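You operate a simulated robot arm through the tools that you are given. There is no shell and no other tool. Be economical: measure what you need, move in short steps, check, and stop when the job is done.

You run a simulated robot arm. Do the job below in one go: nothing can be reset, and whatever is moved stays where it is left.

Task
Open the spares drawer, take the marker pen from the dispatch table and leave it in the tray of the spares drawer, then shut the drawer. Pull the blue drawer open. Do these in any order.
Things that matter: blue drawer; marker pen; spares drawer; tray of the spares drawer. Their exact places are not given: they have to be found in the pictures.

The check looks at the end state, three seconds after you hand in, the way a careful person would. Anything else that was tipped, shoved, dropped, spilled or broken makes it a failure.

Robot
A 7-joint arm with a fingered hand on a trunk, on a base that drives. Base frame: it is fixed to the floor where the robot stands at the start and does not move with it; the origin is under the middle of the robot, x ahead of it, y to its left, z up. Units: m, rad, N and s.
With the tool pointing down near the work surface it reaches from about 0.5 to 0.94 m from the robot's upright axis, wherever it stands. Its first joint turns from -2.601 to 2.601 rad. Places, roughly: blue drawer [-1.2, -2.8, 0.7]; marker pen [1.25, -0.5, 0.75]; spares drawer [1.1, 0.1, 0.3]; tray of the spares drawer [1.2, 0.1, 0.3]. Payload 3.5 kg.
The tool frame sits at the grasp point between the pads (the TCP): z along the fingers, y along the line on which they close. The tips reach 0.03 m beyond it. The gripper opens to 0.104 m. The gripper's body begins 0.035 m behind the TCP. The gripper is a hand of 4 fingers: y runs from the thumb to the fingers, the wrist lies at [-0.015, -0.11, -0.186] in the tool frame.
Orientation is that of the tool frame in the base frame, as a unit quaternion [x, y, z, w]. With the fingers straight down and the wrist toward the robot, the tool's x, y and z point along [0, 1, 0], [1, 0, 0] and [0, 0, -1] of the base frame.

Tools
- The arm moves only by the tool apply_moves. Its argument "motion" is a list of rows, each a list of 6 numbers: the shift along the base's x, y, z in cm, then the turn, a rotation vector about the base's x, y, z in rad. In form: [[tx, ty, tz, ax, ay, az], ...]. A call has 1 to 8 rows; each row shifts and turns the commanded pose from where the row before left it. Each row takes 0.2 s and may step no farther than 0.05 m and 0.15 rad from the row before; otherwise, the whole call is refused. A pose out of reach is approached as far as the arm can. The call stops where the force on the tool passes 40 N (or 10 N more than at its start, if that is more) or the arm is blocked; 0.2 s more then pass. In this call time passes only in rows, and 0.2 s behind the last. The reply holds the time, the measured pose of the TCP, the force on the tool along the base axes, the opening and the grip force, in the units named above and with some noise, with the torque about the TCP (base axes, N m) and any sound that the robot's microphone picked up, and new pictures: "views" is both (left out), scene, wrist or none.
- Cameras (640 x 400 px; columns grow to the right, rows downward): "scene" is now at [0.0364, 0.1595, 1.1208]; the picture's right is [-0.04, -1.00, 0.00], its down [-0.61, 0.03, -0.79] and it looks along [0.79, -0.03, -0.61] (base axes); focal length 287 px, centre (320, 200). "wrist" rides on the gripper at [0.061, -0.092, -0.13] in the tool frame; the picture's right is [-0.81, 0.28, -0.52], its down [-0.53, -0.71, 0.46] and it looks along [-0.24, 0.64, 0.72] (tool axes); focal length 275 px, centre (320, 200).
- slide_trunk(by): slides the trunk up (or, below 0, down) by that many m; the arm and the scene camera ride with it, the base frame stays. It gives what a move gives, with no picture.
- drive_base(legs): drives the robot by 1 to 6 legs, each [ahead, left, turn to the left] in m, m and rad, along the robot's own axes; the way and the turn of a leg run together, so that a leg with both is an arc; at most 1.5 m and 3.142 rad a leg. The arm and the cameras ride along, it lands a little off, and it stops where it bumps. It gives what a move gives, and a new picture of the scene camera.
- finger_targets(index, middle, ring, thumb_bend, thumb_turn): sets how far each is bent, from 0 (flat) to 1 (curled in); at 0.3 the hand is open as for a grip, at 0.7 the pads meet at the TCP. One left out holds its place. A second passes; each finger stops where it meets its share of the squeeze, and holds until it gets a number again. It is the only way to open and close the hand. It gives what a move gives, with no picture; readings hold the bend of each and the force on the fingers (four entries, about 0 where the hand has none), thumb and palm. thumb_turn goes from beside the hand (0) to across from the fingers (1), as for a grip.
- turn_head(pan, tilt): turns the head with the scene camera to pan (to the left, within 2.705 rad either way) and tilt (down, from -0.506 to 1.204), counted from straight ahead of the robot. It gives what a move gives, and a new picture of the scene camera.
- probe_pixels(camera, pixels): for up to 12 pixels [column, row] of the newest picture of that camera ("zoom" is the newest enlarged one), the place [x, y, z] in the base frame of the surface seen there, good to about 0.003 m, but the place of the scene camera against the robot may be out by one fixed shift of up to 0.018 m in any direction. No time passes.
- close_up(camera, box): a new picture of the part [left, top, right, bottom] of that camera's present view, enlarged. No time passes.
- hand_in(): hands the job in; it is judged then, once.

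Keep the steps short. Do not move on a guess: measure, check each grasp and each placing, and mend mistakes. In all there are 110 turns and 260 pictures (those below and enlarged ones count). Leave the gripper open and the arm clear of the work at the hand-in unless told otherwise, and finish with a single line.

The tools are called after "Emit:" by a JSON object that holds its "name" and its "arguments". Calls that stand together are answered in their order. apply_moves: Moves the arm, as the interface text tells. Its arguments: {"type":"object","properties":{"motion":{"type":"array"},"views":{"type":"string","enum":["both","scene","wrist","none"]}},"required":["motion"]} The other tools are called the same way: slide_trunk (by) slides the trunk up or down; finger_targets (index, middle, ring, thumb_bend, thumb_turn) moves the fingers one by one; drive_base (legs) drives the base; turn_head (pan, tilt) turns the head that bears the scene camera; probe_pixels (camera, pixels) gives the place of the surface under pixels of a picture; close_up (camera, box) takes an enlarged picture of a part of a camera's view; hand_in () hands the job in.

At the start:

```text
time_s: 0.0
position: [0.6205, 0.2055, 0.5549]
orientation: [0.707, 0.707, 0.0, 0.0]
force: [0.8, 0.7, -0.4]
ft_torque: [-0.02, 0.01, 0.04]
width: 0.1037
gripper_force: 0.0
shape: jaw
bend: [0.3, 0.3, 0.3, 0.3, 0.98]
finger forces: [0.0, 0.0, 0.1, 0.1, 0.1, 0.0]
trunk travel left (down, up): [-0.15, 0.56]
robot x, y, heading: [-0.0024, 0.001, 0.001]
head pan, tilt: [-0.044, 0.661]
```

scene: 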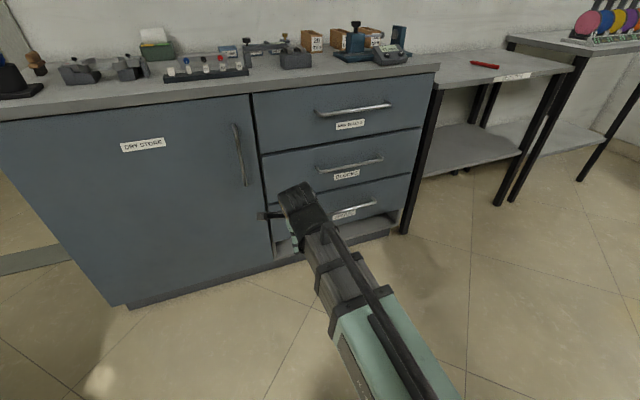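
wrist: 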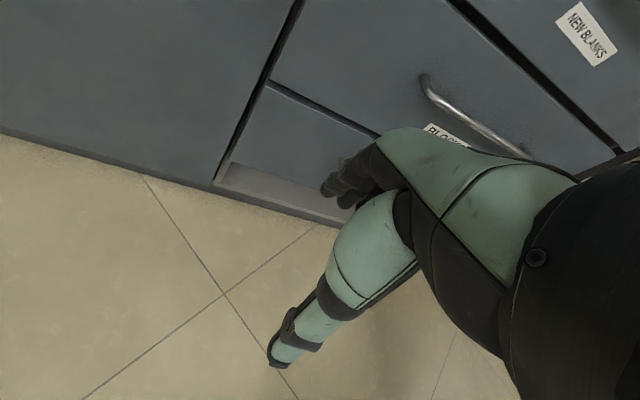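

I see a cabinet with three drawers and a red pen at about (485,65). I'll enlarge the drawer labels and the pen, and probe the handles.

Emit:
{"name": "close_up", "arguments": {"camera": "scene", "box": [240, 80, 440, 260]}}

Emit:
{"name": "close_up", "arguments": {"camera": "scene", "box": [420, 20, 580, 120]}}

Emit:
{"name": "probe_pixels", "arguments": {"camera": "scene", "pixels": [[318, 113], [353, 109], [388, 105], [318, 171], [350, 164], [380, 159], [335, 214], [355, 209], [375, 203], [474, 63], [485, 65], [497, 67]]}}

```text
2.22 times, centred on (340, 170) of scene
```

zoom: 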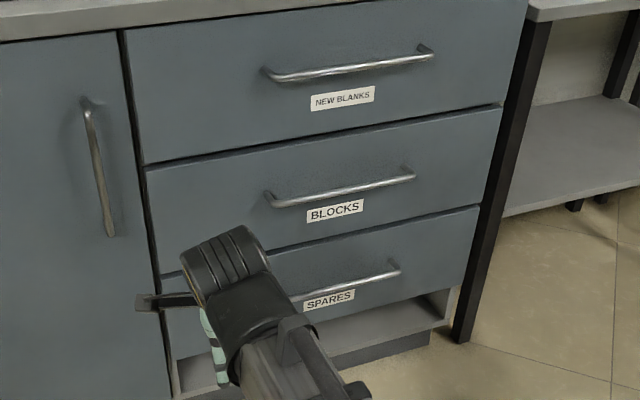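

```text
4.00 times, centred on (500, 70) of scene
```

zoom: 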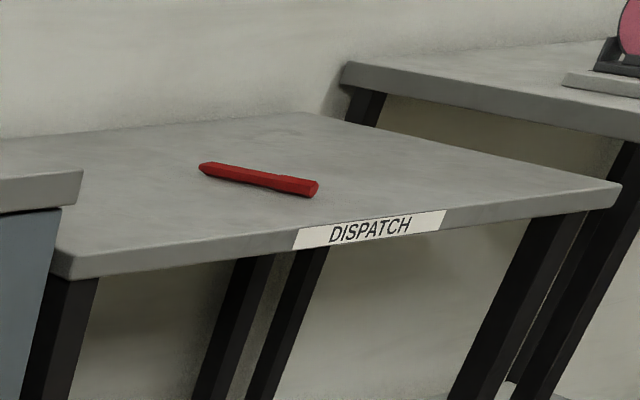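

```text
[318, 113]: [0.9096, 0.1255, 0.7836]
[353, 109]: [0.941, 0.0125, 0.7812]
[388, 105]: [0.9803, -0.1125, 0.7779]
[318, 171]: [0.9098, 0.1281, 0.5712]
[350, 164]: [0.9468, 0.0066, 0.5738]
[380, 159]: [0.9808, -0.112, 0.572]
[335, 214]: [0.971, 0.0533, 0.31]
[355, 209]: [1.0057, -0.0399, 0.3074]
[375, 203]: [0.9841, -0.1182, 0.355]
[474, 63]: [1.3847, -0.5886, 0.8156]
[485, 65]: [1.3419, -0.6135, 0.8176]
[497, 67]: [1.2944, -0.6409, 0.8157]
```

The drawer face is yawed about 0.29 rad. I'll compare wrist-camera and scene-camera places for the same features to find the scene-camera shift.

Emit:
{"name": "probe_pixels", "arguments": {"camera": "wrist", "pixels": [[424, 80], [470, 121], [526, 157], [587, 33], [578, 4], [557, 20], [617, 48], [595, 66], [215, 183], [340, 100]]}}

Emit:
{"name": "probe_pixels", "arguments": {"camera": "scene", "pixels": [[336, 124], [337, 130], [364, 119], [365, 125], [350, 125], [380, 159], [384, 157], [345, 188], [375, 203], [372, 204]]}}

```text
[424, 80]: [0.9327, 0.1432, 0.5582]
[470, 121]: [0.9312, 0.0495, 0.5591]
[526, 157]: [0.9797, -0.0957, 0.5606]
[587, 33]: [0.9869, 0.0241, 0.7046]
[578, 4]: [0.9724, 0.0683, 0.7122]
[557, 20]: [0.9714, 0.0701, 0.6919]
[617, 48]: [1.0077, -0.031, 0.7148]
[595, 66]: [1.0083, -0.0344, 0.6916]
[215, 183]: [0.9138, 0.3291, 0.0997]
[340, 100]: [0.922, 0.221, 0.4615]
```

```text
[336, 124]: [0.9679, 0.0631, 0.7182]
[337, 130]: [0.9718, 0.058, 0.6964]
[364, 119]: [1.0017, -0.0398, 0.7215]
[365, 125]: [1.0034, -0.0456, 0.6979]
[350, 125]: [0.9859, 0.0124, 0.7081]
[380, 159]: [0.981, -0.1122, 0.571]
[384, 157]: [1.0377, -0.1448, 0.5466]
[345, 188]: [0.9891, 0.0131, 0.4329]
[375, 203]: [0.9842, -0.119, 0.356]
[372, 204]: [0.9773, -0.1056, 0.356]
```

Scene shift is about (+0.004, +0.009, −0.008). The spares handle should be near (0.949, 0.016, 0.346). I'll lower the trunk, then turn the hand to the face's yaw and approach in front of the handle.

Emit:
{"name": "slide_trunk", "arguments": {"by": -0.12}}

Emit:
{"name": "apply_moves", "arguments": {"motion": [[0, -4.5, 0, 0, 0, 0.145], [0, -4.5, 0, 0, 0, 0.144], [3, -4, 0, 0, 0, 0], [4, -3, 0, 0, 0, 0], [4, -3, 0, 0, 0, 0]]}}

```text
time_s: 1.5
position: [0.6204, 0.2053, 0.4362]
orientation: [0.707, 0.707, 0.0, 0.0]
force: [-0.1, -0.7, -0.2]
ft_torque: [0.0, -0.02, 0.02]
width: 0.1035
gripper_force: 0.1
shape: jaw
bend: [0.3, 0.3, 0.3, 0.3, 0.98]
finger forces: [0.1, 0.1, 0.0, 0.0, 0.0, 0.0]
trunk travel left (down, up): [-0.03, 0.68]
robot x, y, heading: [-0.0011, -0.0006, 0.0]
head pan, tilt: [-0.044, 0.661]
```

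```text
time_s: 2.7
position: [0.7295, 0.0177, 0.4358]
orientation: [0.597, 0.802, 0.001, -0.001]
force: [0.3, 0.1, -0.2]
ft_torque: [0.0, 0.01, -0.02]
width: 0.1035
gripper_force: 0.1
shape: jaw
bend: [0.3, 0.3, 0.3, 0.3, 0.98]
finger forces: [0.1, 0.0, 0.1, 0.1, 0.0, 0.0]
trunk travel left (down, up): [-0.03, 0.68]
robot x, y, heading: [-0.0005, -0.0001, -0.002]
head pan, tilt: [-0.044, 0.661]
```

scene: 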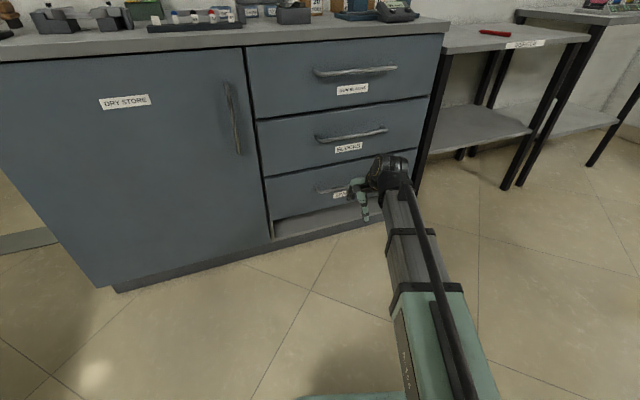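
wrist: 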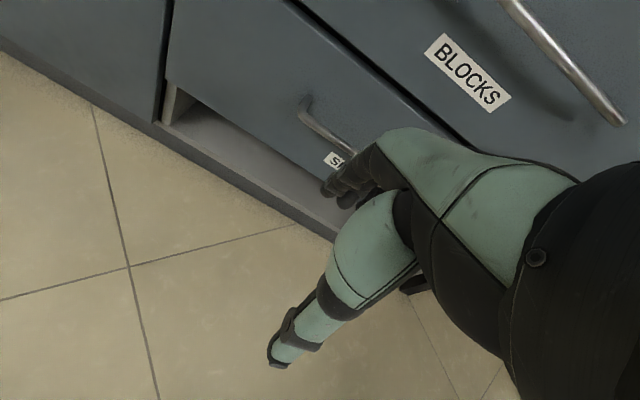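

The spares handle shows in the wrist view around (302,112) to (350,152). I'll probe it and the face.

Emit:
{"name": "probe_pixels", "arguments": {"camera": "wrist", "pixels": [[303, 113], [318, 126], [330, 134], [345, 147], [304, 101], [280, 110], [230, 60], [520, 20], [570, 65], [610, 110], [330, 157], [250, 140]]}}

Emit:
{"name": "close_up", "arguments": {"camera": "scene", "box": [300, 120, 440, 230]}}

```text
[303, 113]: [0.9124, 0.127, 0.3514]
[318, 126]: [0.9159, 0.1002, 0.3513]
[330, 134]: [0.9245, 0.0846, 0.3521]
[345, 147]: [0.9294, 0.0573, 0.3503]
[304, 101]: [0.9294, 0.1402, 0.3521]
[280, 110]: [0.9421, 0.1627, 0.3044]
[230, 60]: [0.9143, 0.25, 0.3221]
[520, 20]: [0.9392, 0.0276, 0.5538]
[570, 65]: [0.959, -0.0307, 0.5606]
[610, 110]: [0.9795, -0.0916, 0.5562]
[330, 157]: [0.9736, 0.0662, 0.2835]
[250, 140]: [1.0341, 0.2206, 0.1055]
```

```text
3.64 times, centred on (370, 175) of scene
```

zoom: 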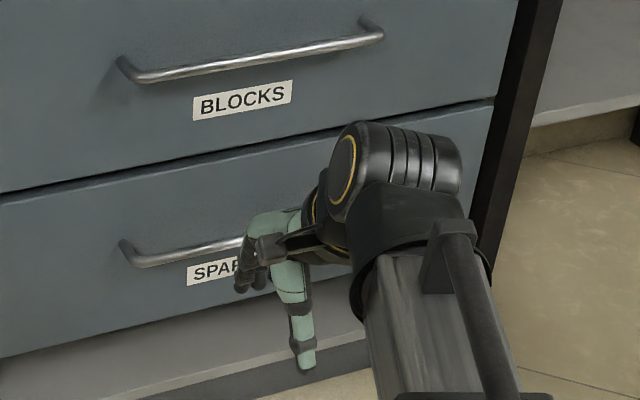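

Handle axis is at z 0.351, about 0.04 m in front of the face. I'll move ahead in the approach direction at z≈0.42, stopping part way to check clearance.

Emit:
{"name": "apply_moves", "arguments": {"motion": [[3, -2, -0.5, 0, 0, 0], [4, -1, -0.5, 0, 0, 0], [4, 0.6, -0.5, 0, 0, 0], [3, 0.6, 0, 0, 0, 0]]}}

```text
time_s: 3.7
position: [0.871, -0.0029, 0.4207]
orientation: [0.598, 0.801, 0.0, 0.0]
force: [-0.2, -0.4, 0.4]
ft_torque: [0.01, -0.01, 0.0]
width: 0.1038
gripper_force: 0.0
shape: jaw
bend: [0.3, 0.3, 0.3, 0.3, 0.98]
finger forces: [0.0, 0.0, 0.0, 0.1, 0.1, 0.1]
trunk travel left (down, up): [-0.03, 0.68]
robot x, y, heading: [0.0015, -0.0025, -0.001]
head pan, tilt: [-0.044, 0.661]
```

scene: 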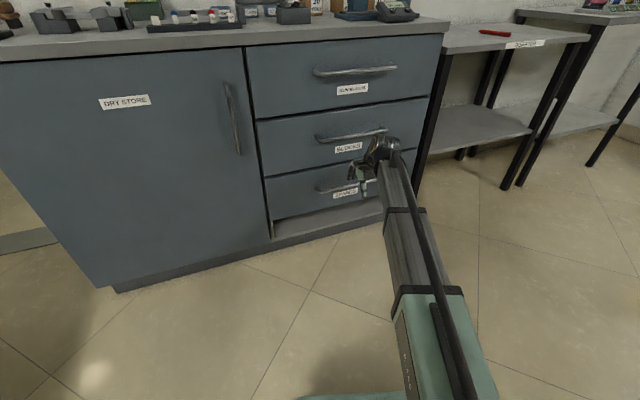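
wrist: 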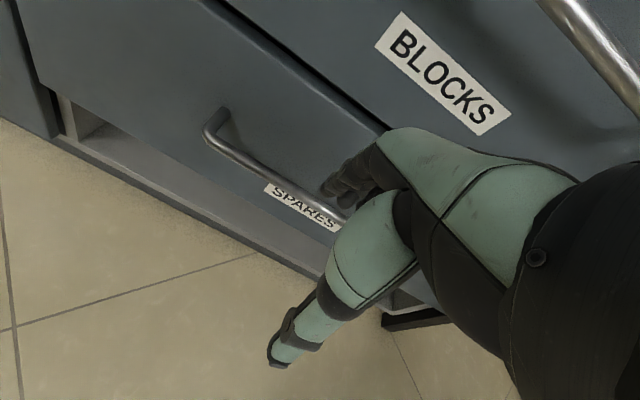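

n is 0.833 now. I'll go in 0.045 m so the fingers are above the gap behind the bar, then check.

Emit:
{"name": "apply_moves", "arguments": {"motion": [[2, 0.6, 0, 0, 0, 0], [2.2, 0.7, 0, 0, 0, 0]]}}

Emit:
{"name": "close_up", "arguments": {"camera": "scene", "box": [300, 120, 440, 230]}}

```text
time_s: 4.3
position: [0.9119, 0.0121, 0.4197]
orientation: [0.598, 0.802, 0.001, 0.0]
force: [0.1, 1.1, -0.2]
ft_torque: [0.01, -0.01, 0.02]
width: 0.1038
gripper_force: 0.0
shape: jaw
bend: [0.3, 0.3, 0.3, 0.3, 0.98]
finger forces: [0.1, 0.0, 0.1, 0.0, 0.0, 0.0]
trunk travel left (down, up): [-0.03, 0.68]
robot x, y, heading: [-0.0006, 0.0001, 0.006]
head pan, tilt: [-0.044, 0.661]
```

scene: 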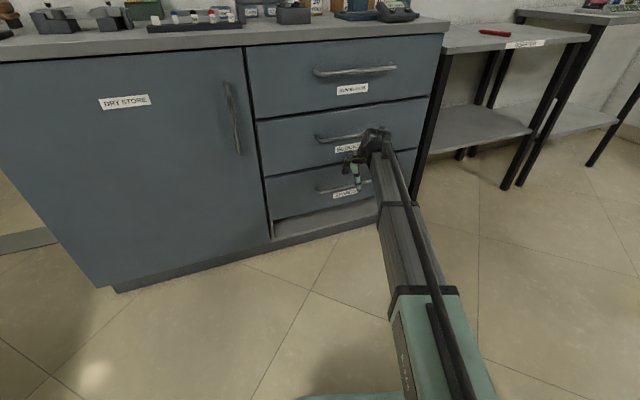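
wrist: 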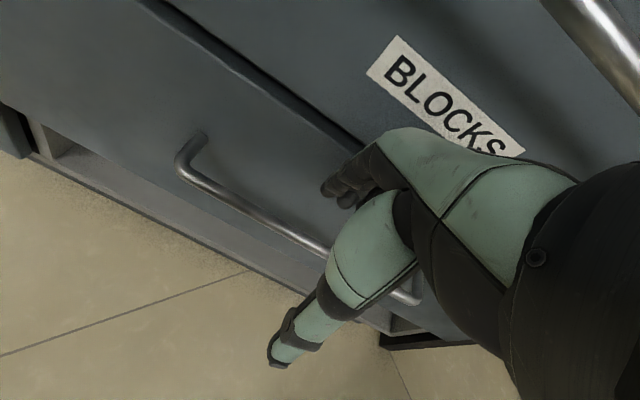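

```text
3.64 times, centred on (370, 175) of scene
```

zoom: 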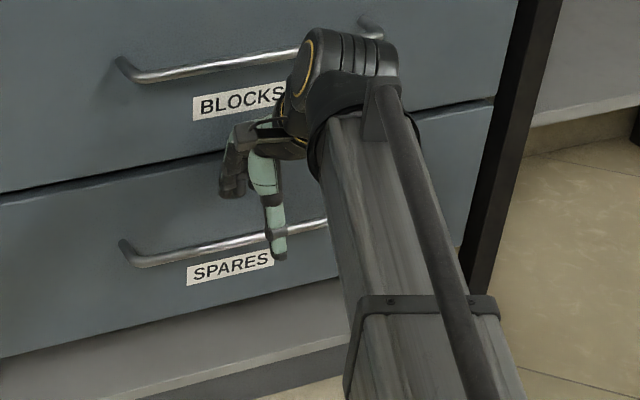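

The fingers look above the gap with the thumb in front. I'll probe the fingertips (325,187), (345,203) and the bar to verify.

Emit:
{"name": "probe_pixels", "arguments": {"camera": "wrist", "pixels": [[325, 188], [333, 192], [347, 200], [300, 235], [220, 194], [275, 362]]}}

```text
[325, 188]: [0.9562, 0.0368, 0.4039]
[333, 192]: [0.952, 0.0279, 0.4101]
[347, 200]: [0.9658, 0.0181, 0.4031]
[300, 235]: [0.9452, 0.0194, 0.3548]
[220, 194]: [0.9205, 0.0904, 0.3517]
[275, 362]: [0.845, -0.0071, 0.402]
```

Fingertips at n≈0.926–0.93; bar spans ≈0.908–0.921, face ≈0.950. I'll shift 3 mm farther in and lower 6.5 cm.

Emit:
{"name": "apply_moves", "arguments": {"motion": [[0.4, 0.1, -1, 0, 0, 0], [0, 0, -2, 0, 0, 0], [0, 0, -2, 0, 0, 0], [0, 0, -1.5, 0, 0, 0]]}}

Emit:
{"name": "close_up", "arguments": {"camera": "scene", "box": [300, 120, 440, 230]}}

```text
time_s: 5.3
position: [0.916, 0.0112, 0.356]
orientation: [0.598, 0.802, 0.0, 0.0]
force: [-0.2, 0.8, 0.2]
ft_torque: [0.0, 0.0, -0.02]
width: 0.1037
gripper_force: 0.0
shape: jaw
bend: [0.3, 0.3, 0.3, 0.3, 0.98]
finger forces: [0.1, 0.1, 0.0, 0.0, 0.0, 0.0]
trunk travel left (down, up): [-0.03, 0.68]
robot x, y, heading: [-0.0022, 0.0024, -0.001]
head pan, tilt: [-0.044, 0.661]
```

scene: 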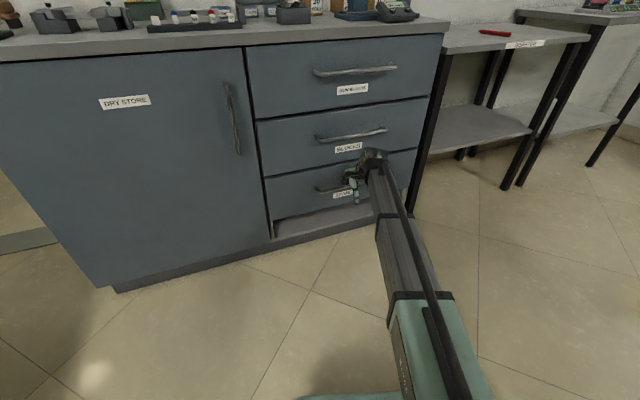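
wrist: 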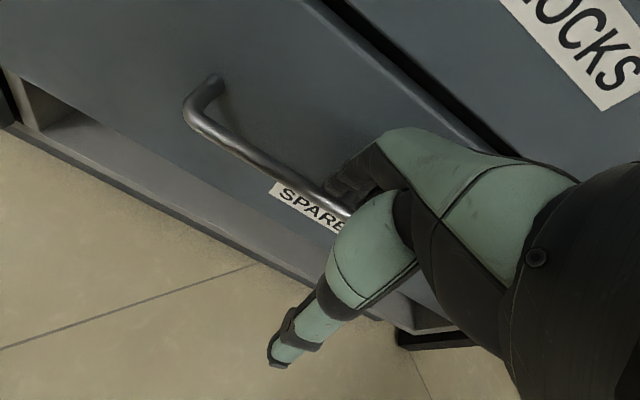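

```text
3.64 times, centred on (370, 175) of scene
```

zoom: 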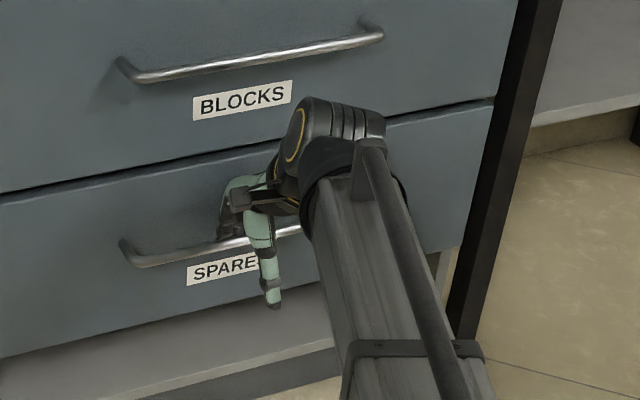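

The fingers are behind the bar with no contact force. I'll bend them a little as a hook, then pull along (−0.958, −0.285).

Emit:
{"name": "finger_targets", "arguments": {"index": 0.5, "middle": 0.5, "ring": 0.5}}

Emit:
{"name": "apply_moves", "arguments": {"motion": [[-1.92, -0.57, 0, 0, 0, 0], [-1.92, -0.57, 0, 0, 0, 0], [-2.87, -0.86, 0, 0, 0, 0], [-2.87, -0.86, 0, 0, 0, 0]]}}

```text
time_s: 6.3
position: [0.9153, 0.0115, 0.3579]
orientation: [0.598, 0.802, 0.0, 0.001]
force: [0.0, 0.1, 0.3]
ft_torque: [0.01, -0.03, -0.01]
width: 0.0776
gripper_force: 0.0
shape: fingers
bend: [0.5, 0.5, 0.5, 0.3, 0.98]
finger forces: [0.0, 0.1, 0.0, 0.1, 0.1, 0.0]
trunk travel left (down, up): [-0.03, 0.68]
robot x, y, heading: [0.002, 0.0022, -0.001]
head pan, tilt: [-0.044, 0.661]
```

```text
time_s: 7.3
position: [0.8197, -0.0162, 0.3564]
orientation: [0.597, 0.802, -0.001, 0.0]
force: [-4.3, -1.1, 0.2]
ft_torque: [0.02, -0.08, -0.03]
width: 0.0778
gripper_force: 2.3
shape: fingers
bend: [0.5, 0.52, 0.5, 0.3, 0.98]
finger forces: [0.1, 4.3, 0.0, 0.0, 0.0, 0.0]
trunk travel left (down, up): [-0.03, 0.68]
robot x, y, heading: [-0.0004, 0.0001, -0.003]
head pan, tilt: [-0.044, 0.661]
```

scene: 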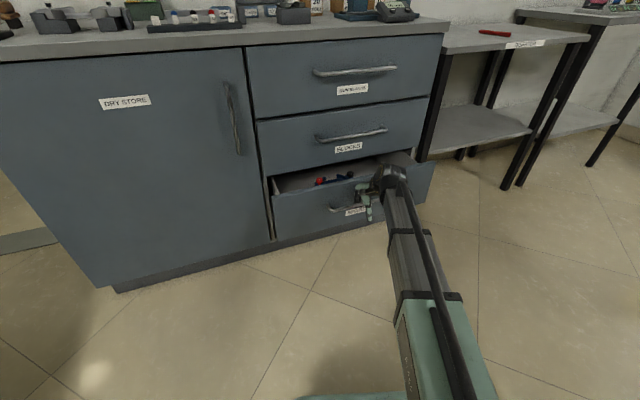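
wrist: 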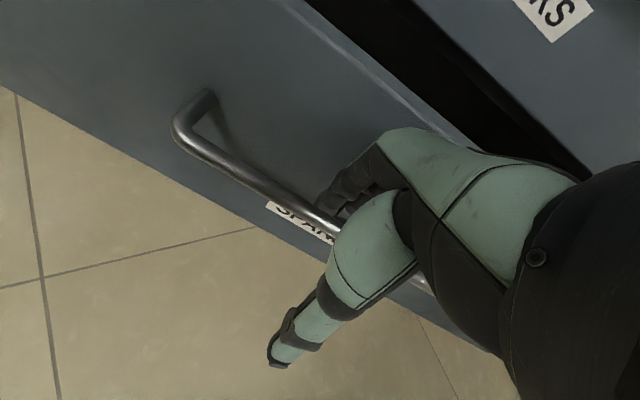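

The drawer comes out at about 4 N; it already holds things. I'll keep pulling.

Emit:
{"name": "apply_moves", "arguments": {"motion": [[-2.87, -0.86, 0, 0, 0, 0], [-2.87, -0.86, 0, 0, 0, 0], [-2.87, -0.86, 0, 0, 0, 0], [-2.87, -0.86, 0, 0, 0, 0], [-2.87, -0.86, 0, 0, 0, 0]], "views": "scene"}}

```text
time_s: 8.5
position: [0.6746, -0.0597, 0.3561]
orientation: [0.597, 0.802, -0.001, 0.0]
force: [-4.0, -1.2, 1.1]
ft_torque: [0.03, -0.09, -0.02]
width: 0.0775
gripper_force: 1.6
shape: fingers
bend: [0.5, 0.52, 0.5, 0.3, 0.98]
finger forces: [0.0, 4.3, 0.0, 0.1, 0.0, 0.1]
trunk travel left (down, up): [-0.03, 0.68]
robot x, y, heading: [0.0009, -0.0027, 0.001]
head pan, tilt: [-0.044, 0.661]
```

scene: 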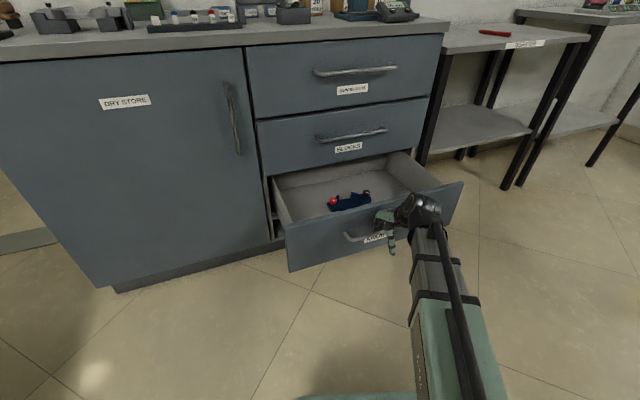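

The drawer is open 0.25 m. I'll look closer inside.

Emit:
{"name": "close_up", "arguments": {"camera": "scene", "box": [260, 140, 480, 280]}}

Emit:
{"name": "probe_pixels", "arguments": {"camera": "scene", "pixels": [[334, 203], [350, 200], [367, 195], [310, 200], [385, 180], [400, 190], [300, 215], [340, 180], [284, 226], [460, 183]]}}

```text
2.86 times, centred on (370, 210) of scene
```

zoom: 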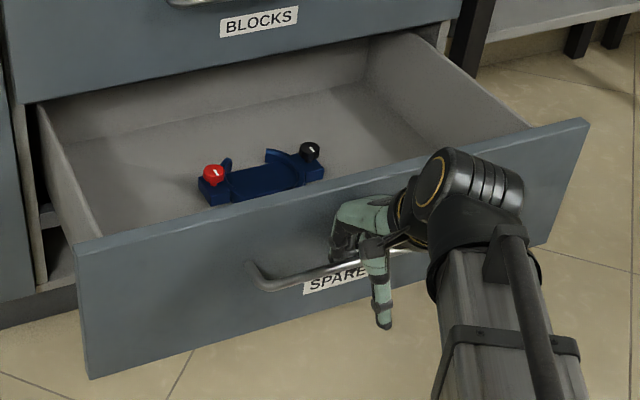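

```text
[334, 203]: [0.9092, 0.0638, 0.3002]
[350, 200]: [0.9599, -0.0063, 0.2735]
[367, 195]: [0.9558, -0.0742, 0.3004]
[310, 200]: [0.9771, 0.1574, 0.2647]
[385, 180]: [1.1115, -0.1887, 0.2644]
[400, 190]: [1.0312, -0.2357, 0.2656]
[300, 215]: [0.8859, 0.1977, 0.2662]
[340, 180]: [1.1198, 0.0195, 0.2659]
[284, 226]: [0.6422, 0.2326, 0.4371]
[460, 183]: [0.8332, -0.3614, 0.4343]
```

The tray floor is near z 0.258, with a blue part in the middle and clear space to the left and right. I'll open another 6 cm for hand room.

Emit:
{"name": "apply_moves", "arguments": {"motion": [[-1.92, -0.57, 0, 0, 0, 0], [-1.92, -0.57, 0, 0, 0, 0], [-1.92, -0.57, 0, 0, 0, 0]], "views": "wrist"}}

```text
time_s: 9.5
position: [0.6246, -0.0761, 0.3572]
orientation: [0.598, 0.801, 0.004, 0.002]
force: [26.2, 8.0, -7.7]
ft_torque: [0.08, 0.07, 0.26]
width: 0.0947
gripper_force: 14.0
shape: fingers
bend: [0.36, 0.46, 0.42, 0.3, 0.98]
finger forces: [13.4, 5.3, 9.6, 0.0, 0.0, 0.0]
trunk travel left (down, up): [-0.03, 0.68]
robot x, y, heading: [0.0024, 0.0019, 0.006]
head pan, tilt: [-0.044, 0.661]
stopped in row 3: the force on the tool passed its limit at 40 N (the readings are from after the stop); the commanded pose is now the measured one
```

wrist: 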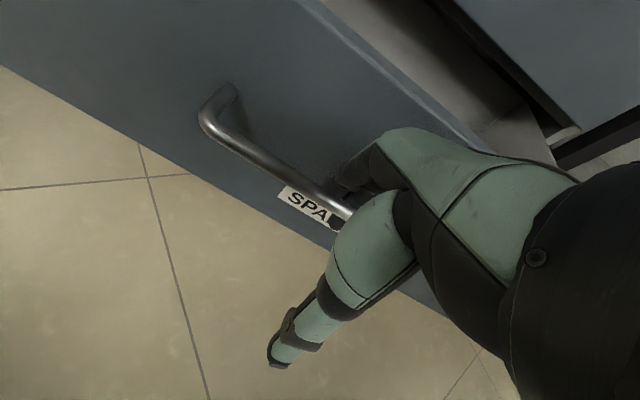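

The drawer hit its stop at about 0.29 m. I'll relax forward, open the fingers and rise clear.

Emit:
{"name": "apply_moves", "arguments": {"motion": [[1.4, 0.42, 0, 0, 0, 0]], "views": "none"}}

Emit:
{"name": "finger_targets", "arguments": {"index": 0.3, "middle": 0.3, "ring": 0.3}}

Emit:
{"name": "apply_moves", "arguments": {"motion": [[0, 0, 2, 0, 0, 0], [0, 0, 3, 0, 0, 0], [0, 0, 3, 0, 0, 0], [0, 0, 5, 0, 0, 0], [0, 0, 5, 0, 0, 0]]}}

```text
time_s: 9.9
position: [0.6349, -0.0715, 0.3574]
orientation: [0.598, 0.802, 0.001, 0.001]
force: [4.3, 2.5, 0.2]
ft_torque: [0.07, -0.08, 0.04]
width: 0.0833
gripper_force: 2.5
shape: fingers
bend: [0.46, 0.5, 0.49, 0.3, 0.98]
finger forces: [4.3, 0.0, 0.8, 0.0, 0.0, 0.1]
trunk travel left (down, up): [-0.03, 0.68]
robot x, y, heading: [0.0016, 0.0017, 0.0]
head pan, tilt: [-0.044, 0.661]
```

```text
time_s: 10.9
position: [0.6359, -0.0726, 0.3578]
orientation: [0.598, 0.802, 0.002, 0.002]
force: [-3.3, -1.2, 0.0]
ft_torque: [0.0, 0.01, -0.05]
width: 0.1031
gripper_force: 1.7
shape: fingers
bend: [0.3, 0.32, 0.3, 0.3, 0.98]
finger forces: [0.0, 3.1, 0.1, 0.1, 0.0, 0.0]
trunk travel left (down, up): [-0.03, 0.68]
robot x, y, heading: [0.0029, 0.002, -0.0]
head pan, tilt: [-0.044, 0.661]
```

```text
time_s: 12.1
position: [0.637, -0.0691, 0.5395]
orientation: [0.598, 0.802, 0.002, 0.001]
force: [0.4, 0.0, 0.2]
ft_torque: [0.02, 0.01, 0.0]
width: 0.1029
gripper_force: 0.0
shape: fingers
bend: [0.3, 0.3, 0.3, 0.3, 0.98]
finger forces: [0.1, 0.0, 0.0, 0.0, 0.0, 0.0]
trunk travel left (down, up): [-0.03, 0.68]
robot x, y, heading: [0.0018, 0.0008, -0.003]
head pan, tilt: [-0.044, 0.661]
```

scene: 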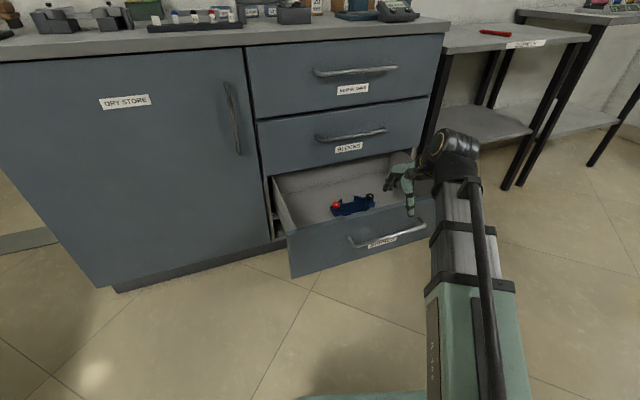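
wrist: 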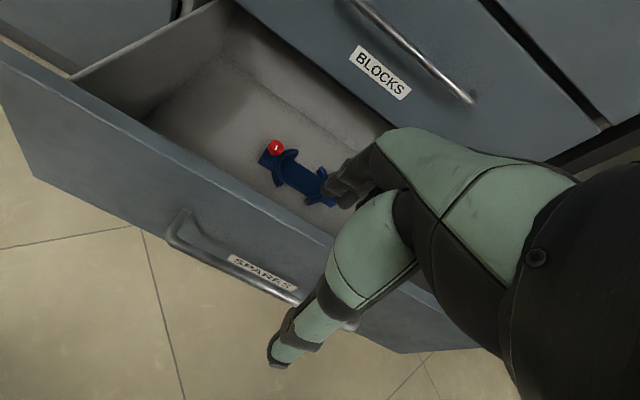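

The drawer stays open and the hand is clear. I'll raise the trunk for the table height, and look right for the route and the pen.

Emit:
{"name": "slide_trunk", "arguments": {"by": 0.42}}

Emit:
{"name": "turn_head", "arguments": {"pan": -0.6, "tilt": 0.7}}

```text
refused: 0.42 is not a number from -0.4 to 0.4
```

```text
time_s: 13.1
position: [0.6358, -0.0681, 0.5383]
orientation: [0.598, 0.802, 0.002, 0.002]
force: [-0.7, 0.7, 0.1]
ft_torque: [-0.01, -0.02, -0.06]
width: 0.103
gripper_force: 0.2
shape: fingers
bend: [0.3, 0.3, 0.3, 0.3, 0.98]
finger forces: [0.1, 0.0, 0.1, 0.0, 0.1, 0.0]
trunk travel left (down, up): [-0.03, 0.68]
robot x, y, heading: [-0.0002, 0.0001, -0.001]
head pan, tilt: [-0.6, 0.7]
```

scene: 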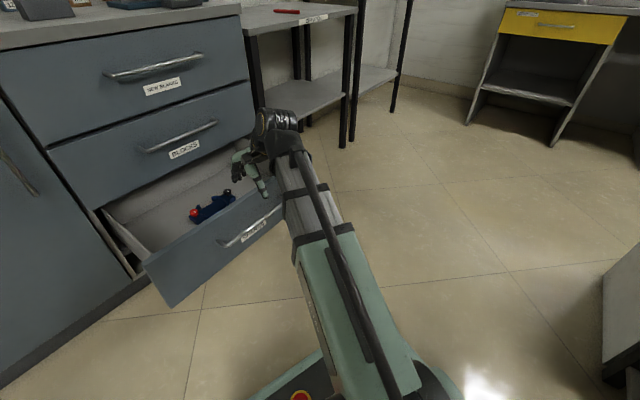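

Something stands at the right edge (620,320). I'll probe it and the table edges, then raise the trunk.

Emit:
{"name": "probe_pixels", "arguments": {"camera": "scene", "pixels": [[610, 360], [605, 290], [630, 260], [342, 145], [352, 12], [262, 30], [287, 11], [255, 100], [484, 90], [548, 145], [500, 30], [560, 12]]}}

Emit:
{"name": "slide_trunk", "arguments": {"by": 0.4}}

Emit:
{"name": "turn_head", "arguments": {"pan": -1.2, "tilt": 0.7}}

```text
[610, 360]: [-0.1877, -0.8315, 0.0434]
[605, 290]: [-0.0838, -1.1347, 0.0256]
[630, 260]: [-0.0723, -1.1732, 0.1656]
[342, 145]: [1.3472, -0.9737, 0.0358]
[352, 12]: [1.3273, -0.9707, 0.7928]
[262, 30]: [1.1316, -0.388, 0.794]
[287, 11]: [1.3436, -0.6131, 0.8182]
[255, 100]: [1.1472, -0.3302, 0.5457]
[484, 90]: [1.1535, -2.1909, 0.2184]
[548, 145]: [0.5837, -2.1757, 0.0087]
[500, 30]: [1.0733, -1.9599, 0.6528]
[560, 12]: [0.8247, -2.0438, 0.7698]
```

```text
time_s: 16.9
position: [0.6362, -0.0681, 0.9392]
orientation: [0.597, 0.802, 0.003, 0.002]
force: [-0.4, 0.1, -1.0]
ft_torque: [0.0, 0.05, -0.02]
width: 0.1028
gripper_force: 0.0
shape: fingers
bend: [0.3, 0.3, 0.3, 0.3, 0.98]
finger forces: [0.0, 0.1, 0.0, 0.1, 0.0, 0.0]
trunk travel left (down, up): [-0.43, 0.28]
robot x, y, heading: [0.0006, -0.0026, 0.002]
head pan, tilt: [-0.6, 0.7]
```

```text
time_s: 17.9
position: [0.6361, -0.0687, 0.9386]
orientation: [0.598, 0.802, 0.002, 0.002]
force: [-0.1, -0.2, 0.3]
ft_torque: [-0.02, 0.02, 0.0]
width: 0.1027
gripper_force: 0.0
shape: fingers
bend: [0.3, 0.3, 0.3, 0.3, 0.98]
finger forces: [0.0, 0.0, 0.1, 0.0, 0.0, 0.0]
trunk travel left (down, up): [-0.43, 0.28]
robot x, y, heading: [-0.0017, 0.0016, 0.001]
head pan, tilt: [-1.201, 0.7]
```

scene: 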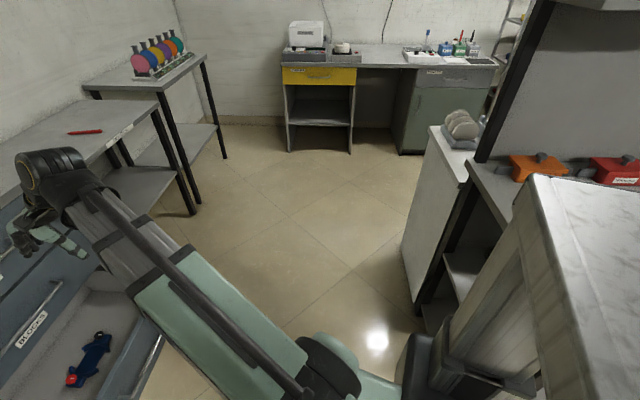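

There's a bench on the right. I'll probe its near edges and feet for clearance.

Emit:
{"name": "probe_pixels", "arguments": {"camera": "scene", "pixels": [[530, 178], [505, 240], [435, 128], [405, 270], [428, 310], [440, 385], [480, 165], [410, 350], [630, 200], [405, 150], [350, 155], [430, 80]]}}

```text
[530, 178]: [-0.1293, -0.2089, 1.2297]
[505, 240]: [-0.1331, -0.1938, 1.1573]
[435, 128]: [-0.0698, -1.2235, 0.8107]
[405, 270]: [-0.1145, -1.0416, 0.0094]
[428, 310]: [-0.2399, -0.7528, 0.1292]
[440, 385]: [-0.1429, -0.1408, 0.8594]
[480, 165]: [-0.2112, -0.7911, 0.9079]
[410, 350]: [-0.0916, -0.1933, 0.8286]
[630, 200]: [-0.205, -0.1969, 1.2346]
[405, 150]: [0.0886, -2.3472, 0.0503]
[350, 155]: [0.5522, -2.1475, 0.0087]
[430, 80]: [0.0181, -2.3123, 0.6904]
```

The way is clear: shelf front is at x≈−0.2 and the drawer corner is at (0.80, −0.37). I'll turn left 0.29, then move right and diagonally to about (0.65, −0.80).

Emit:
{"name": "drive_base", "arguments": {"legs": [[0, 0, 0.289], [0.1, -0.55, 0], [0.3, -0.4, 0]]}}

Emit:
{"name": "turn_head", "arguments": {"pan": 0.0, "tilt": 0.75}}

```text
time_s: 24.6
position: [1.2879, -0.6597, 0.938]
orientation: [0.474, 0.88, 0.002, 0.001]
force: [-0.6, -0.4, 0.2]
ft_torque: [-0.03, 0.01, 0.03]
width: 0.1031
gripper_force: 0.1
shape: fingers
bend: [0.3, 0.3, 0.3, 0.3, 0.98]
finger forces: [0.0, 0.0, 0.0, 0.0, 0.0, 0.0]
trunk travel left (down, up): [-0.43, 0.28]
robot x, y, heading: [0.6617, -0.7785, 0.293]
head pan, tilt: [-1.201, 0.7]
```

scene: 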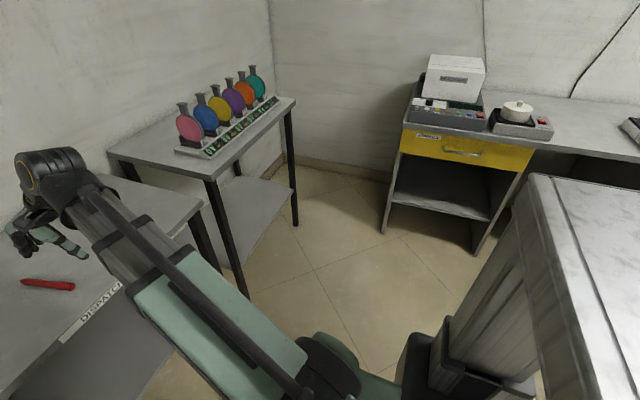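

```text
time_s: 26.0
position: [1.2875, -0.6598, 0.9389]
orientation: [0.474, 0.88, 0.002, 0.001]
force: [-0.1, 0.5, 0.2]
ft_torque: [-0.02, -0.01, 0.0]
width: 0.1028
gripper_force: 0.1
shape: fingers
bend: [0.3, 0.3, 0.3, 0.3, 0.98]
finger forces: [0.0, 0.0, 0.1, 0.0, 0.1, 0.0]
trunk travel left (down, up): [-0.43, 0.28]
robot x, y, heading: [0.6594, -0.775, 0.291]
head pan, tilt: [0.0, 0.75]
```

scene: 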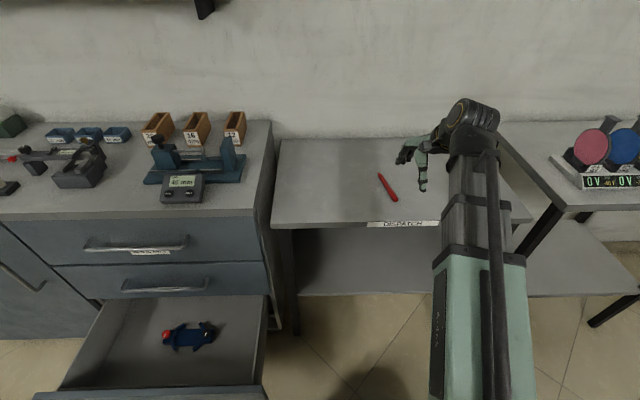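

I'm in place with the pen around (380–394, 175–201). I'll get precise pen points from close-ups.

Emit:
{"name": "close_up", "arguments": {"camera": "scene", "box": [340, 140, 440, 220]}}

Emit:
{"name": "close_up", "arguments": {"camera": "wrist", "box": [0, 0, 640, 400]}}

Emit:
{"name": "probe_pixels", "arguments": {"camera": "scene", "pixels": [[379, 175], [383, 181], [387, 188], [391, 195], [394, 200], [370, 190], [405, 222], [330, 225]]}}

```text
5.00 times, centred on (390, 180) of scene
```

zoom: 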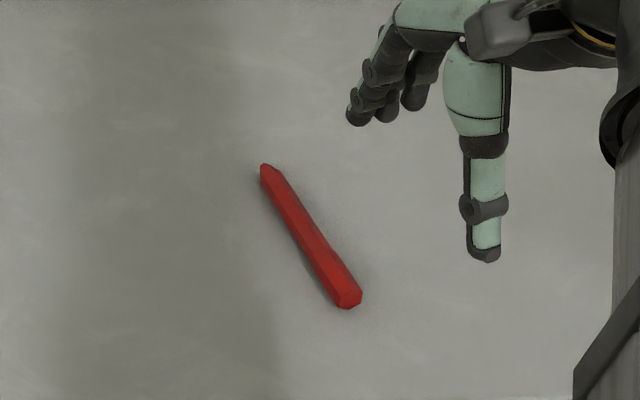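

```text
1.00 times, centred on (320, 200) of wrist (not enlarged: the box is as wide or as high as the picture)
```

zoom: 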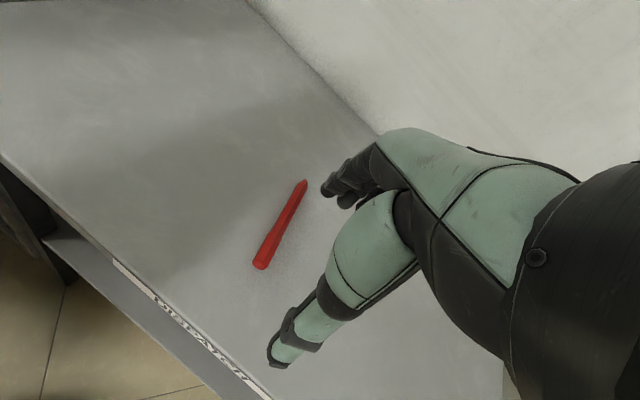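

```text
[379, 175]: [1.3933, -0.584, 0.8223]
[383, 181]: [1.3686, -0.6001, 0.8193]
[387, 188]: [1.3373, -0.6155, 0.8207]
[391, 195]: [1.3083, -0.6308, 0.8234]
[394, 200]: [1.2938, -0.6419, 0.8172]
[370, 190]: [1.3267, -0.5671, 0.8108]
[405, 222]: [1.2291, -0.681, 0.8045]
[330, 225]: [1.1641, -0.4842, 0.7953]
```

Emit:
{"name": "probe_pixels", "arguments": {"camera": "zoom", "pixels": [[304, 182], [296, 198], [286, 216], [275, 238], [263, 263], [240, 200], [320, 240]]}}

```text
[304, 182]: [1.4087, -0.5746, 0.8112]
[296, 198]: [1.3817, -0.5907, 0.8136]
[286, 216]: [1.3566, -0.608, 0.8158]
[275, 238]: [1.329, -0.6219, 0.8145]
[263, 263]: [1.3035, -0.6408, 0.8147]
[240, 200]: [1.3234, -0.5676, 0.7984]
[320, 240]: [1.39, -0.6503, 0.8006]
```

Pen is 0.14 m long, centre (1.352, −0.61), top z 0.815, table z 0.799, axis at 0.56 rad. I need the closing line across it, so I'll turn the hand −1.59 rad while moving over the pen.

Emit:
{"name": "apply_moves", "arguments": {"motion": [[0.6, 0.45, 0, 0, 0, -0.145], [0.6, 0.45, 0, 0, 0, -0.145], [0.6, 0.45, 0, 0, 0, -0.145], [0.6, 0.45, 0, 0, 0, -0.145], [0.6, 0.45, 0, 0, 0, -0.145], [0.6, 0.45, 0, 0, 0, -0.145]], "views": "none"}}

Emit:
{"name": "apply_moves", "arguments": {"motion": [[0.6, 0.45, 0, 0, 0, -0.145], [0.6, 0.45, 0, 0, 0, -0.145], [0.6, 0.45, 0, 0, 0, -0.145], [0.6, 0.45, 0, 0, 0, -0.145], [0.4, 0.5, 0, 0, 0, -0.142]]}}

```text
time_s: 27.4
position: [1.3243, -0.6329, 0.9383]
orientation: [0.802, 0.598, 0.002, 0.001]
force: [0.0, -0.8, -0.2]
ft_torque: [0.03, 0.0, 0.01]
width: 0.1029
gripper_force: 0.1
shape: fingers
bend: [0.3, 0.3, 0.3, 0.3, 0.98]
finger forces: [0.0, 0.0, 0.1, 0.1, 0.1, 0.0]
trunk travel left (down, up): [-0.43, 0.28]
robot x, y, heading: [0.6594, -0.7773, 0.291]
head pan, tilt: [0.0, 0.75]
```

```text
time_s: 28.6
position: [1.3522, -0.609, 0.9382]
orientation: [0.961, 0.276, 0.002, 0.002]
force: [-0.1, 1.5, 0.0]
ft_torque: [0.07, 0.0, 0.0]
width: 0.1029
gripper_force: 0.1
shape: fingers
bend: [0.3, 0.3, 0.3, 0.3, 0.98]
finger forces: [0.0, 0.0, 0.0, 0.0, 0.0, 0.0]
trunk travel left (down, up): [-0.43, 0.28]
robot x, y, heading: [0.661, -0.7753, 0.292]
head pan, tilt: [0.0, 0.75]
```

scene: 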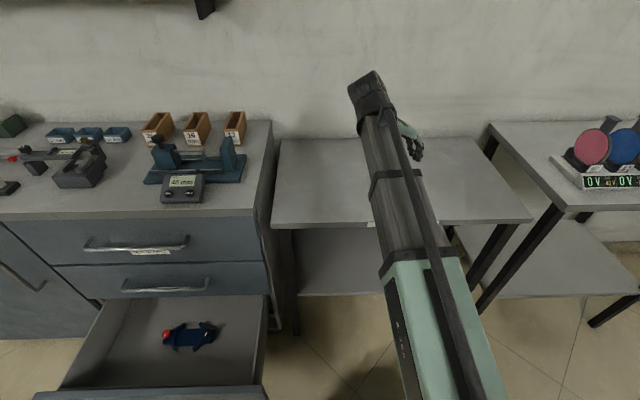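
wrist: 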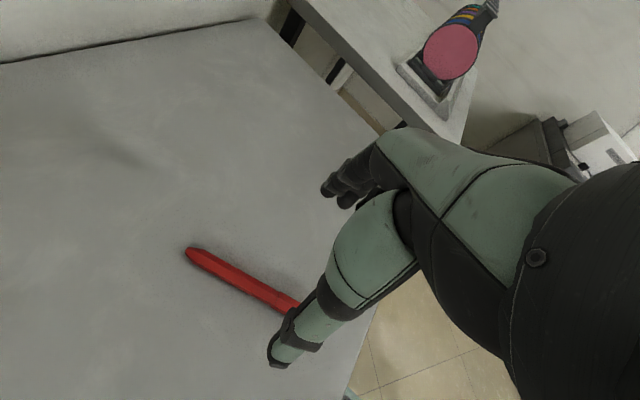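

Emit:
{"name": "probe_pixels", "arguments": {"camera": "wrist", "pixels": [[189, 252], [215, 265], [240, 278], [270, 295], [285, 303], [325, 188], [345, 203], [275, 362]]}}

Emit:
{"name": "apply_moves", "arguments": {"motion": [[0, 0, -3, 0, 0, 0], [0, 0, -3, 0, 0, 0], [0, 0, -2, 0, 0, 0]]}}

```text
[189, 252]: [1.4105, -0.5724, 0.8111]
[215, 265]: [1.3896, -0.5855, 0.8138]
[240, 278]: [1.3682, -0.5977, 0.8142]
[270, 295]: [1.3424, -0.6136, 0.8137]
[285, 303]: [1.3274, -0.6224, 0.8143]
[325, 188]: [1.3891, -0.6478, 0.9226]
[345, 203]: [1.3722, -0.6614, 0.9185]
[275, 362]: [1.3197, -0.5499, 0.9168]
```

```text
time_s: 29.4
position: [1.3522, -0.6092, 0.8575]
orientation: [0.961, 0.276, 0.002, 0.002]
force: [0.3, 0.0, -0.3]
ft_torque: [-0.02, 0.04, 0.02]
width: 0.1028
gripper_force: 0.1
shape: fingers
bend: [0.3, 0.3, 0.3, 0.3, 0.98]
finger forces: [0.0, 0.0, 0.1, 0.0, 0.1, 0.0]
trunk travel left (down, up): [-0.43, 0.28]
robot x, y, heading: [0.6604, -0.7776, 0.292]
head pan, tilt: [0.0, 0.75]
```

scene: 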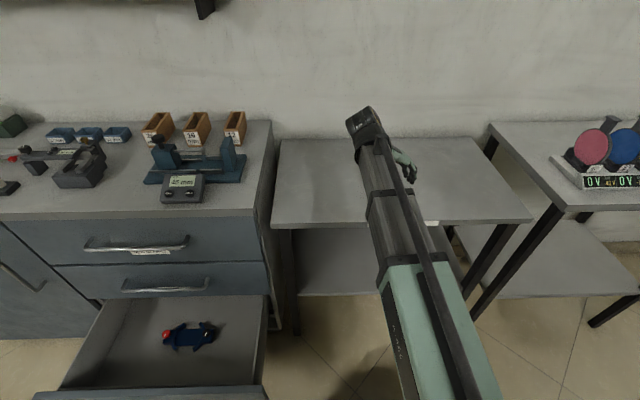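
wrist: 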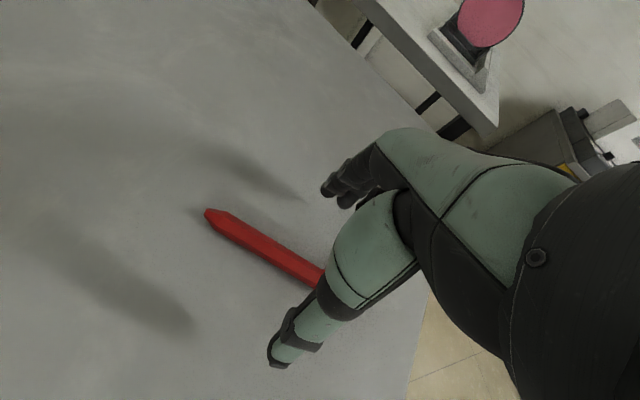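

The fingers and thumb straddle the pen. I'll lower 2.3 cm with force watching.

Emit:
{"name": "apply_moves", "arguments": {"motion": [[0, 0, -1.3, 0, 0, 0], [0, 0, -1, 0, 0, 0]], "views": "wrist"}}

```text
time_s: 30.0
position: [1.3529, -0.6104, 0.8355]
orientation: [0.961, 0.277, 0.002, 0.002]
force: [-0.2, 0.1, -1.1]
ft_torque: [0.03, 0.01, -0.02]
width: 0.1029
gripper_force: 0.0
shape: fingers
bend: [0.3, 0.3, 0.3, 0.3, 0.98]
finger forces: [0.0, 0.0, 0.0, 0.0, 0.0, 0.0]
trunk travel left (down, up): [-0.43, 0.28]
robot x, y, heading: [0.6545, -0.7773, 0.29]
head pan, tilt: [0.0, 0.75]
```

wrist: 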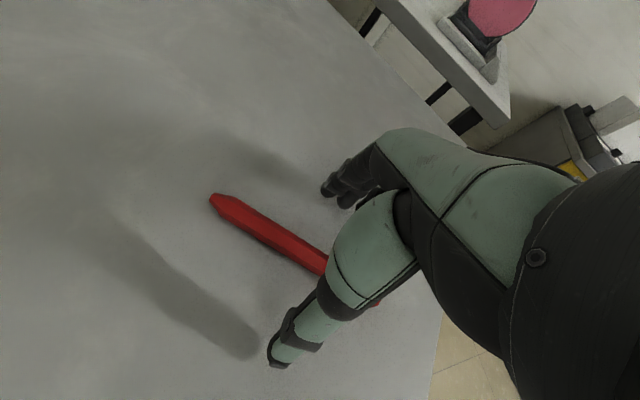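

No contact yet. I'll close the fingers and thumb on the pen.

Emit:
{"name": "finger_targets", "arguments": {"index": 0.75, "middle": 0.75, "ring": 0.75, "thumb_bend": 0.75}}

Emit:
{"name": "close_up", "arguments": {"camera": "wrist", "box": [160, 100, 480, 300]}}

```text
time_s: 31.0
position: [1.3521, -0.6101, 0.8349]
orientation: [0.961, 0.277, 0.001, 0.003]
force: [-0.1, 0.6, 0.6]
ft_torque: [0.0, 0.01, 0.04]
width: 0.009
gripper_force: 11.3
shape: fingers
bend: [0.73, 0.74, 0.75, 0.66, 0.95]
finger forces: [7.8, 3.5, 0.0, 0.0, 12.2, 0.0]
trunk travel left (down, up): [-0.43, 0.28]
robot x, y, heading: [0.6564, -0.7804, 0.296]
head pan, tilt: [0.0, 0.75]
```

```text
2.00 times, centred on (320, 200) of wrist
```

zoom: 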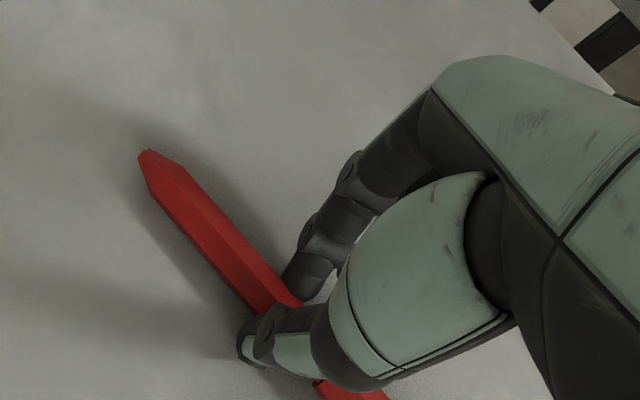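

The pen is held between thumb and index/middle. I'll squeeze slightly more and lift.

Emit:
{"name": "finger_targets", "arguments": {"index": 0.8, "middle": 0.8, "ring": 0.8, "thumb_bend": 0.78}}

Emit:
{"name": "apply_moves", "arguments": {"motion": [[0, 0, 2, 0, 0, 0], [0, 0, 3, 0, 0, 0], [0, 0, 4, 0, 0, 0], [0, 0, 4, 0, 0, 0]]}}

```text
time_s: 32.0
position: [1.3531, -0.6087, 0.8352]
orientation: [0.961, 0.276, 0.001, 0.003]
force: [0.0, 0.3, -0.3]
ft_torque: [-0.01, -0.02, 0.01]
width: 0.0079
gripper_force: 12.8
shape: fingers
bend: [0.78, 0.8, 0.8, 0.67, 0.98]
finger forces: [12.1, 0.1, 0.1, 0.0, 12.6, 0.0]
trunk travel left (down, up): [-0.43, 0.28]
robot x, y, heading: [0.6592, -0.7801, 0.292]
head pan, tilt: [0.0, 0.75]
```

```text
time_s: 33.0
position: [1.3493, -0.6108, 0.9677]
orientation: [0.961, 0.278, 0.001, 0.002]
force: [-0.6, 0.1, -0.1]
ft_torque: [-0.01, 0.02, 0.03]
width: 0.0075
gripper_force: 11.7
shape: fingers
bend: [0.78, 0.8, 0.8, 0.67, 0.98]
finger forces: [11.9, 0.0, 0.0, 0.1, 12.6, 0.1]
trunk travel left (down, up): [-0.43, 0.28]
robot x, y, heading: [0.662, -0.7752, 0.293]
head pan, tilt: [0.0, 0.75]
```

scene: 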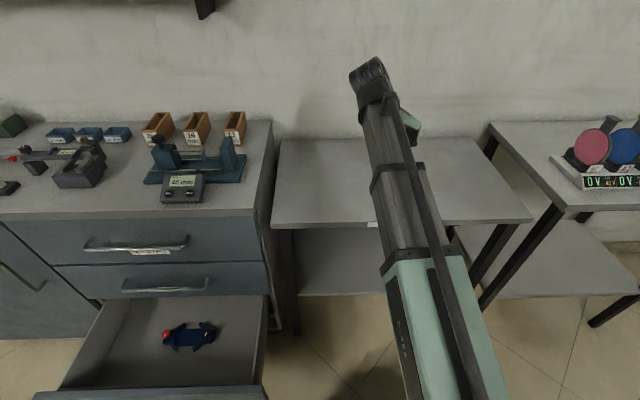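
wrist: 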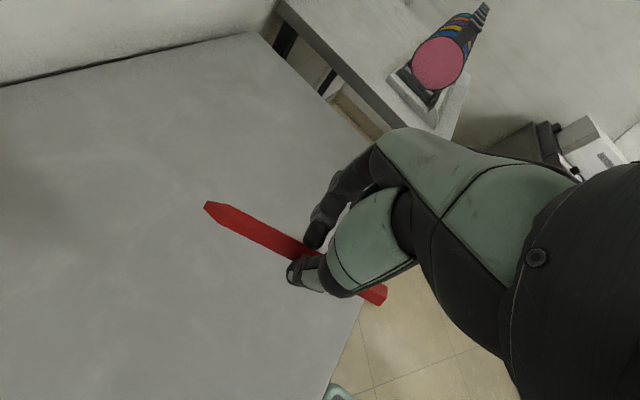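

The pen is held firmly. From here the tray's right half is within reach on the robot's left, so I won't drive. I'll retract off the table first, turning the hand back as I go.

Emit:
{"name": "apply_moves", "arguments": {"motion": [[-4.75, -0.4, 0, 0, 0, 0.148], [-4.75, -0.4, 0, 0, 0, 0.148], [-4.75, -0.4, 0, 0, 0, 0.148], [-4.75, -0.4, 0, 0, 0, 0.148]], "views": "none"}}

Emit:
{"name": "apply_moves", "arguments": {"motion": [[-1.6, 4.1, 0, 0, 0, 0.148], [-1.7, 4.2, 0, 0, 0, 0.148], [-2.3, 3.8, 0, 0, 0, 0.148], [-2.3, 3.8, 0, 0, 0, 0.148], [-2.95, 3.4, 0, 0, 0, 0.148], [-2.95, 3.35, 0, 0, 0, 0.148]]}}

```text
time_s: 34.0
position: [1.1619, -0.6267, 0.9663]
orientation: [0.838, 0.546, 0.001, 0.002]
force: [0.2, 0.1, 0.5]
ft_torque: [-0.02, 0.03, 0.0]
width: 0.0076
gripper_force: 12.5
shape: fingers
bend: [0.78, 0.8, 0.8, 0.67, 0.98]
finger forces: [11.9, 0.0, 0.0, 0.0, 12.4, 0.1]
trunk travel left (down, up): [-0.43, 0.28]
robot x, y, heading: [0.6593, -0.7821, 0.294]
head pan, tilt: [0.0, 0.75]
```

```text
time_s: 35.4
position: [1.0231, -0.3988, 0.9657]
orientation: [0.521, 0.854, 0.002, 0.002]
force: [0.4, 0.2, -0.8]
ft_torque: [0.0, -0.03, -0.01]
width: 0.0074
gripper_force: 12.1
shape: fingers
bend: [0.78, 0.8, 0.8, 0.67, 0.98]
finger forces: [11.8, 0.0, 0.0, 0.0, 12.4, 0.0]
trunk travel left (down, up): [-0.43, 0.28]
robot x, y, heading: [0.6612, -0.7769, 0.294]
head pan, tilt: [0.0, 0.75]
```

scene: 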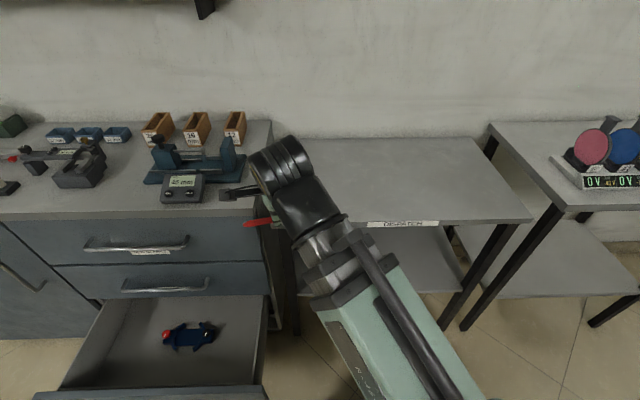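
wrist: 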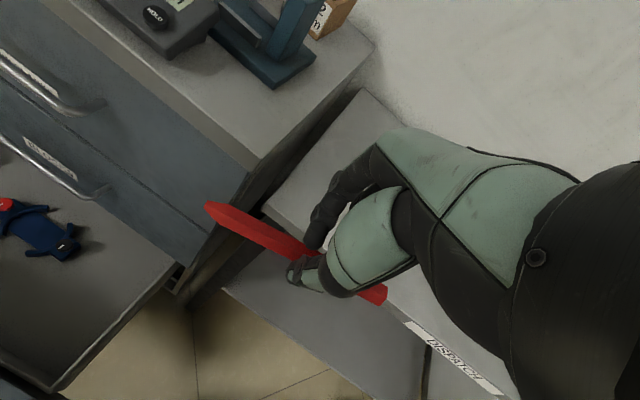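

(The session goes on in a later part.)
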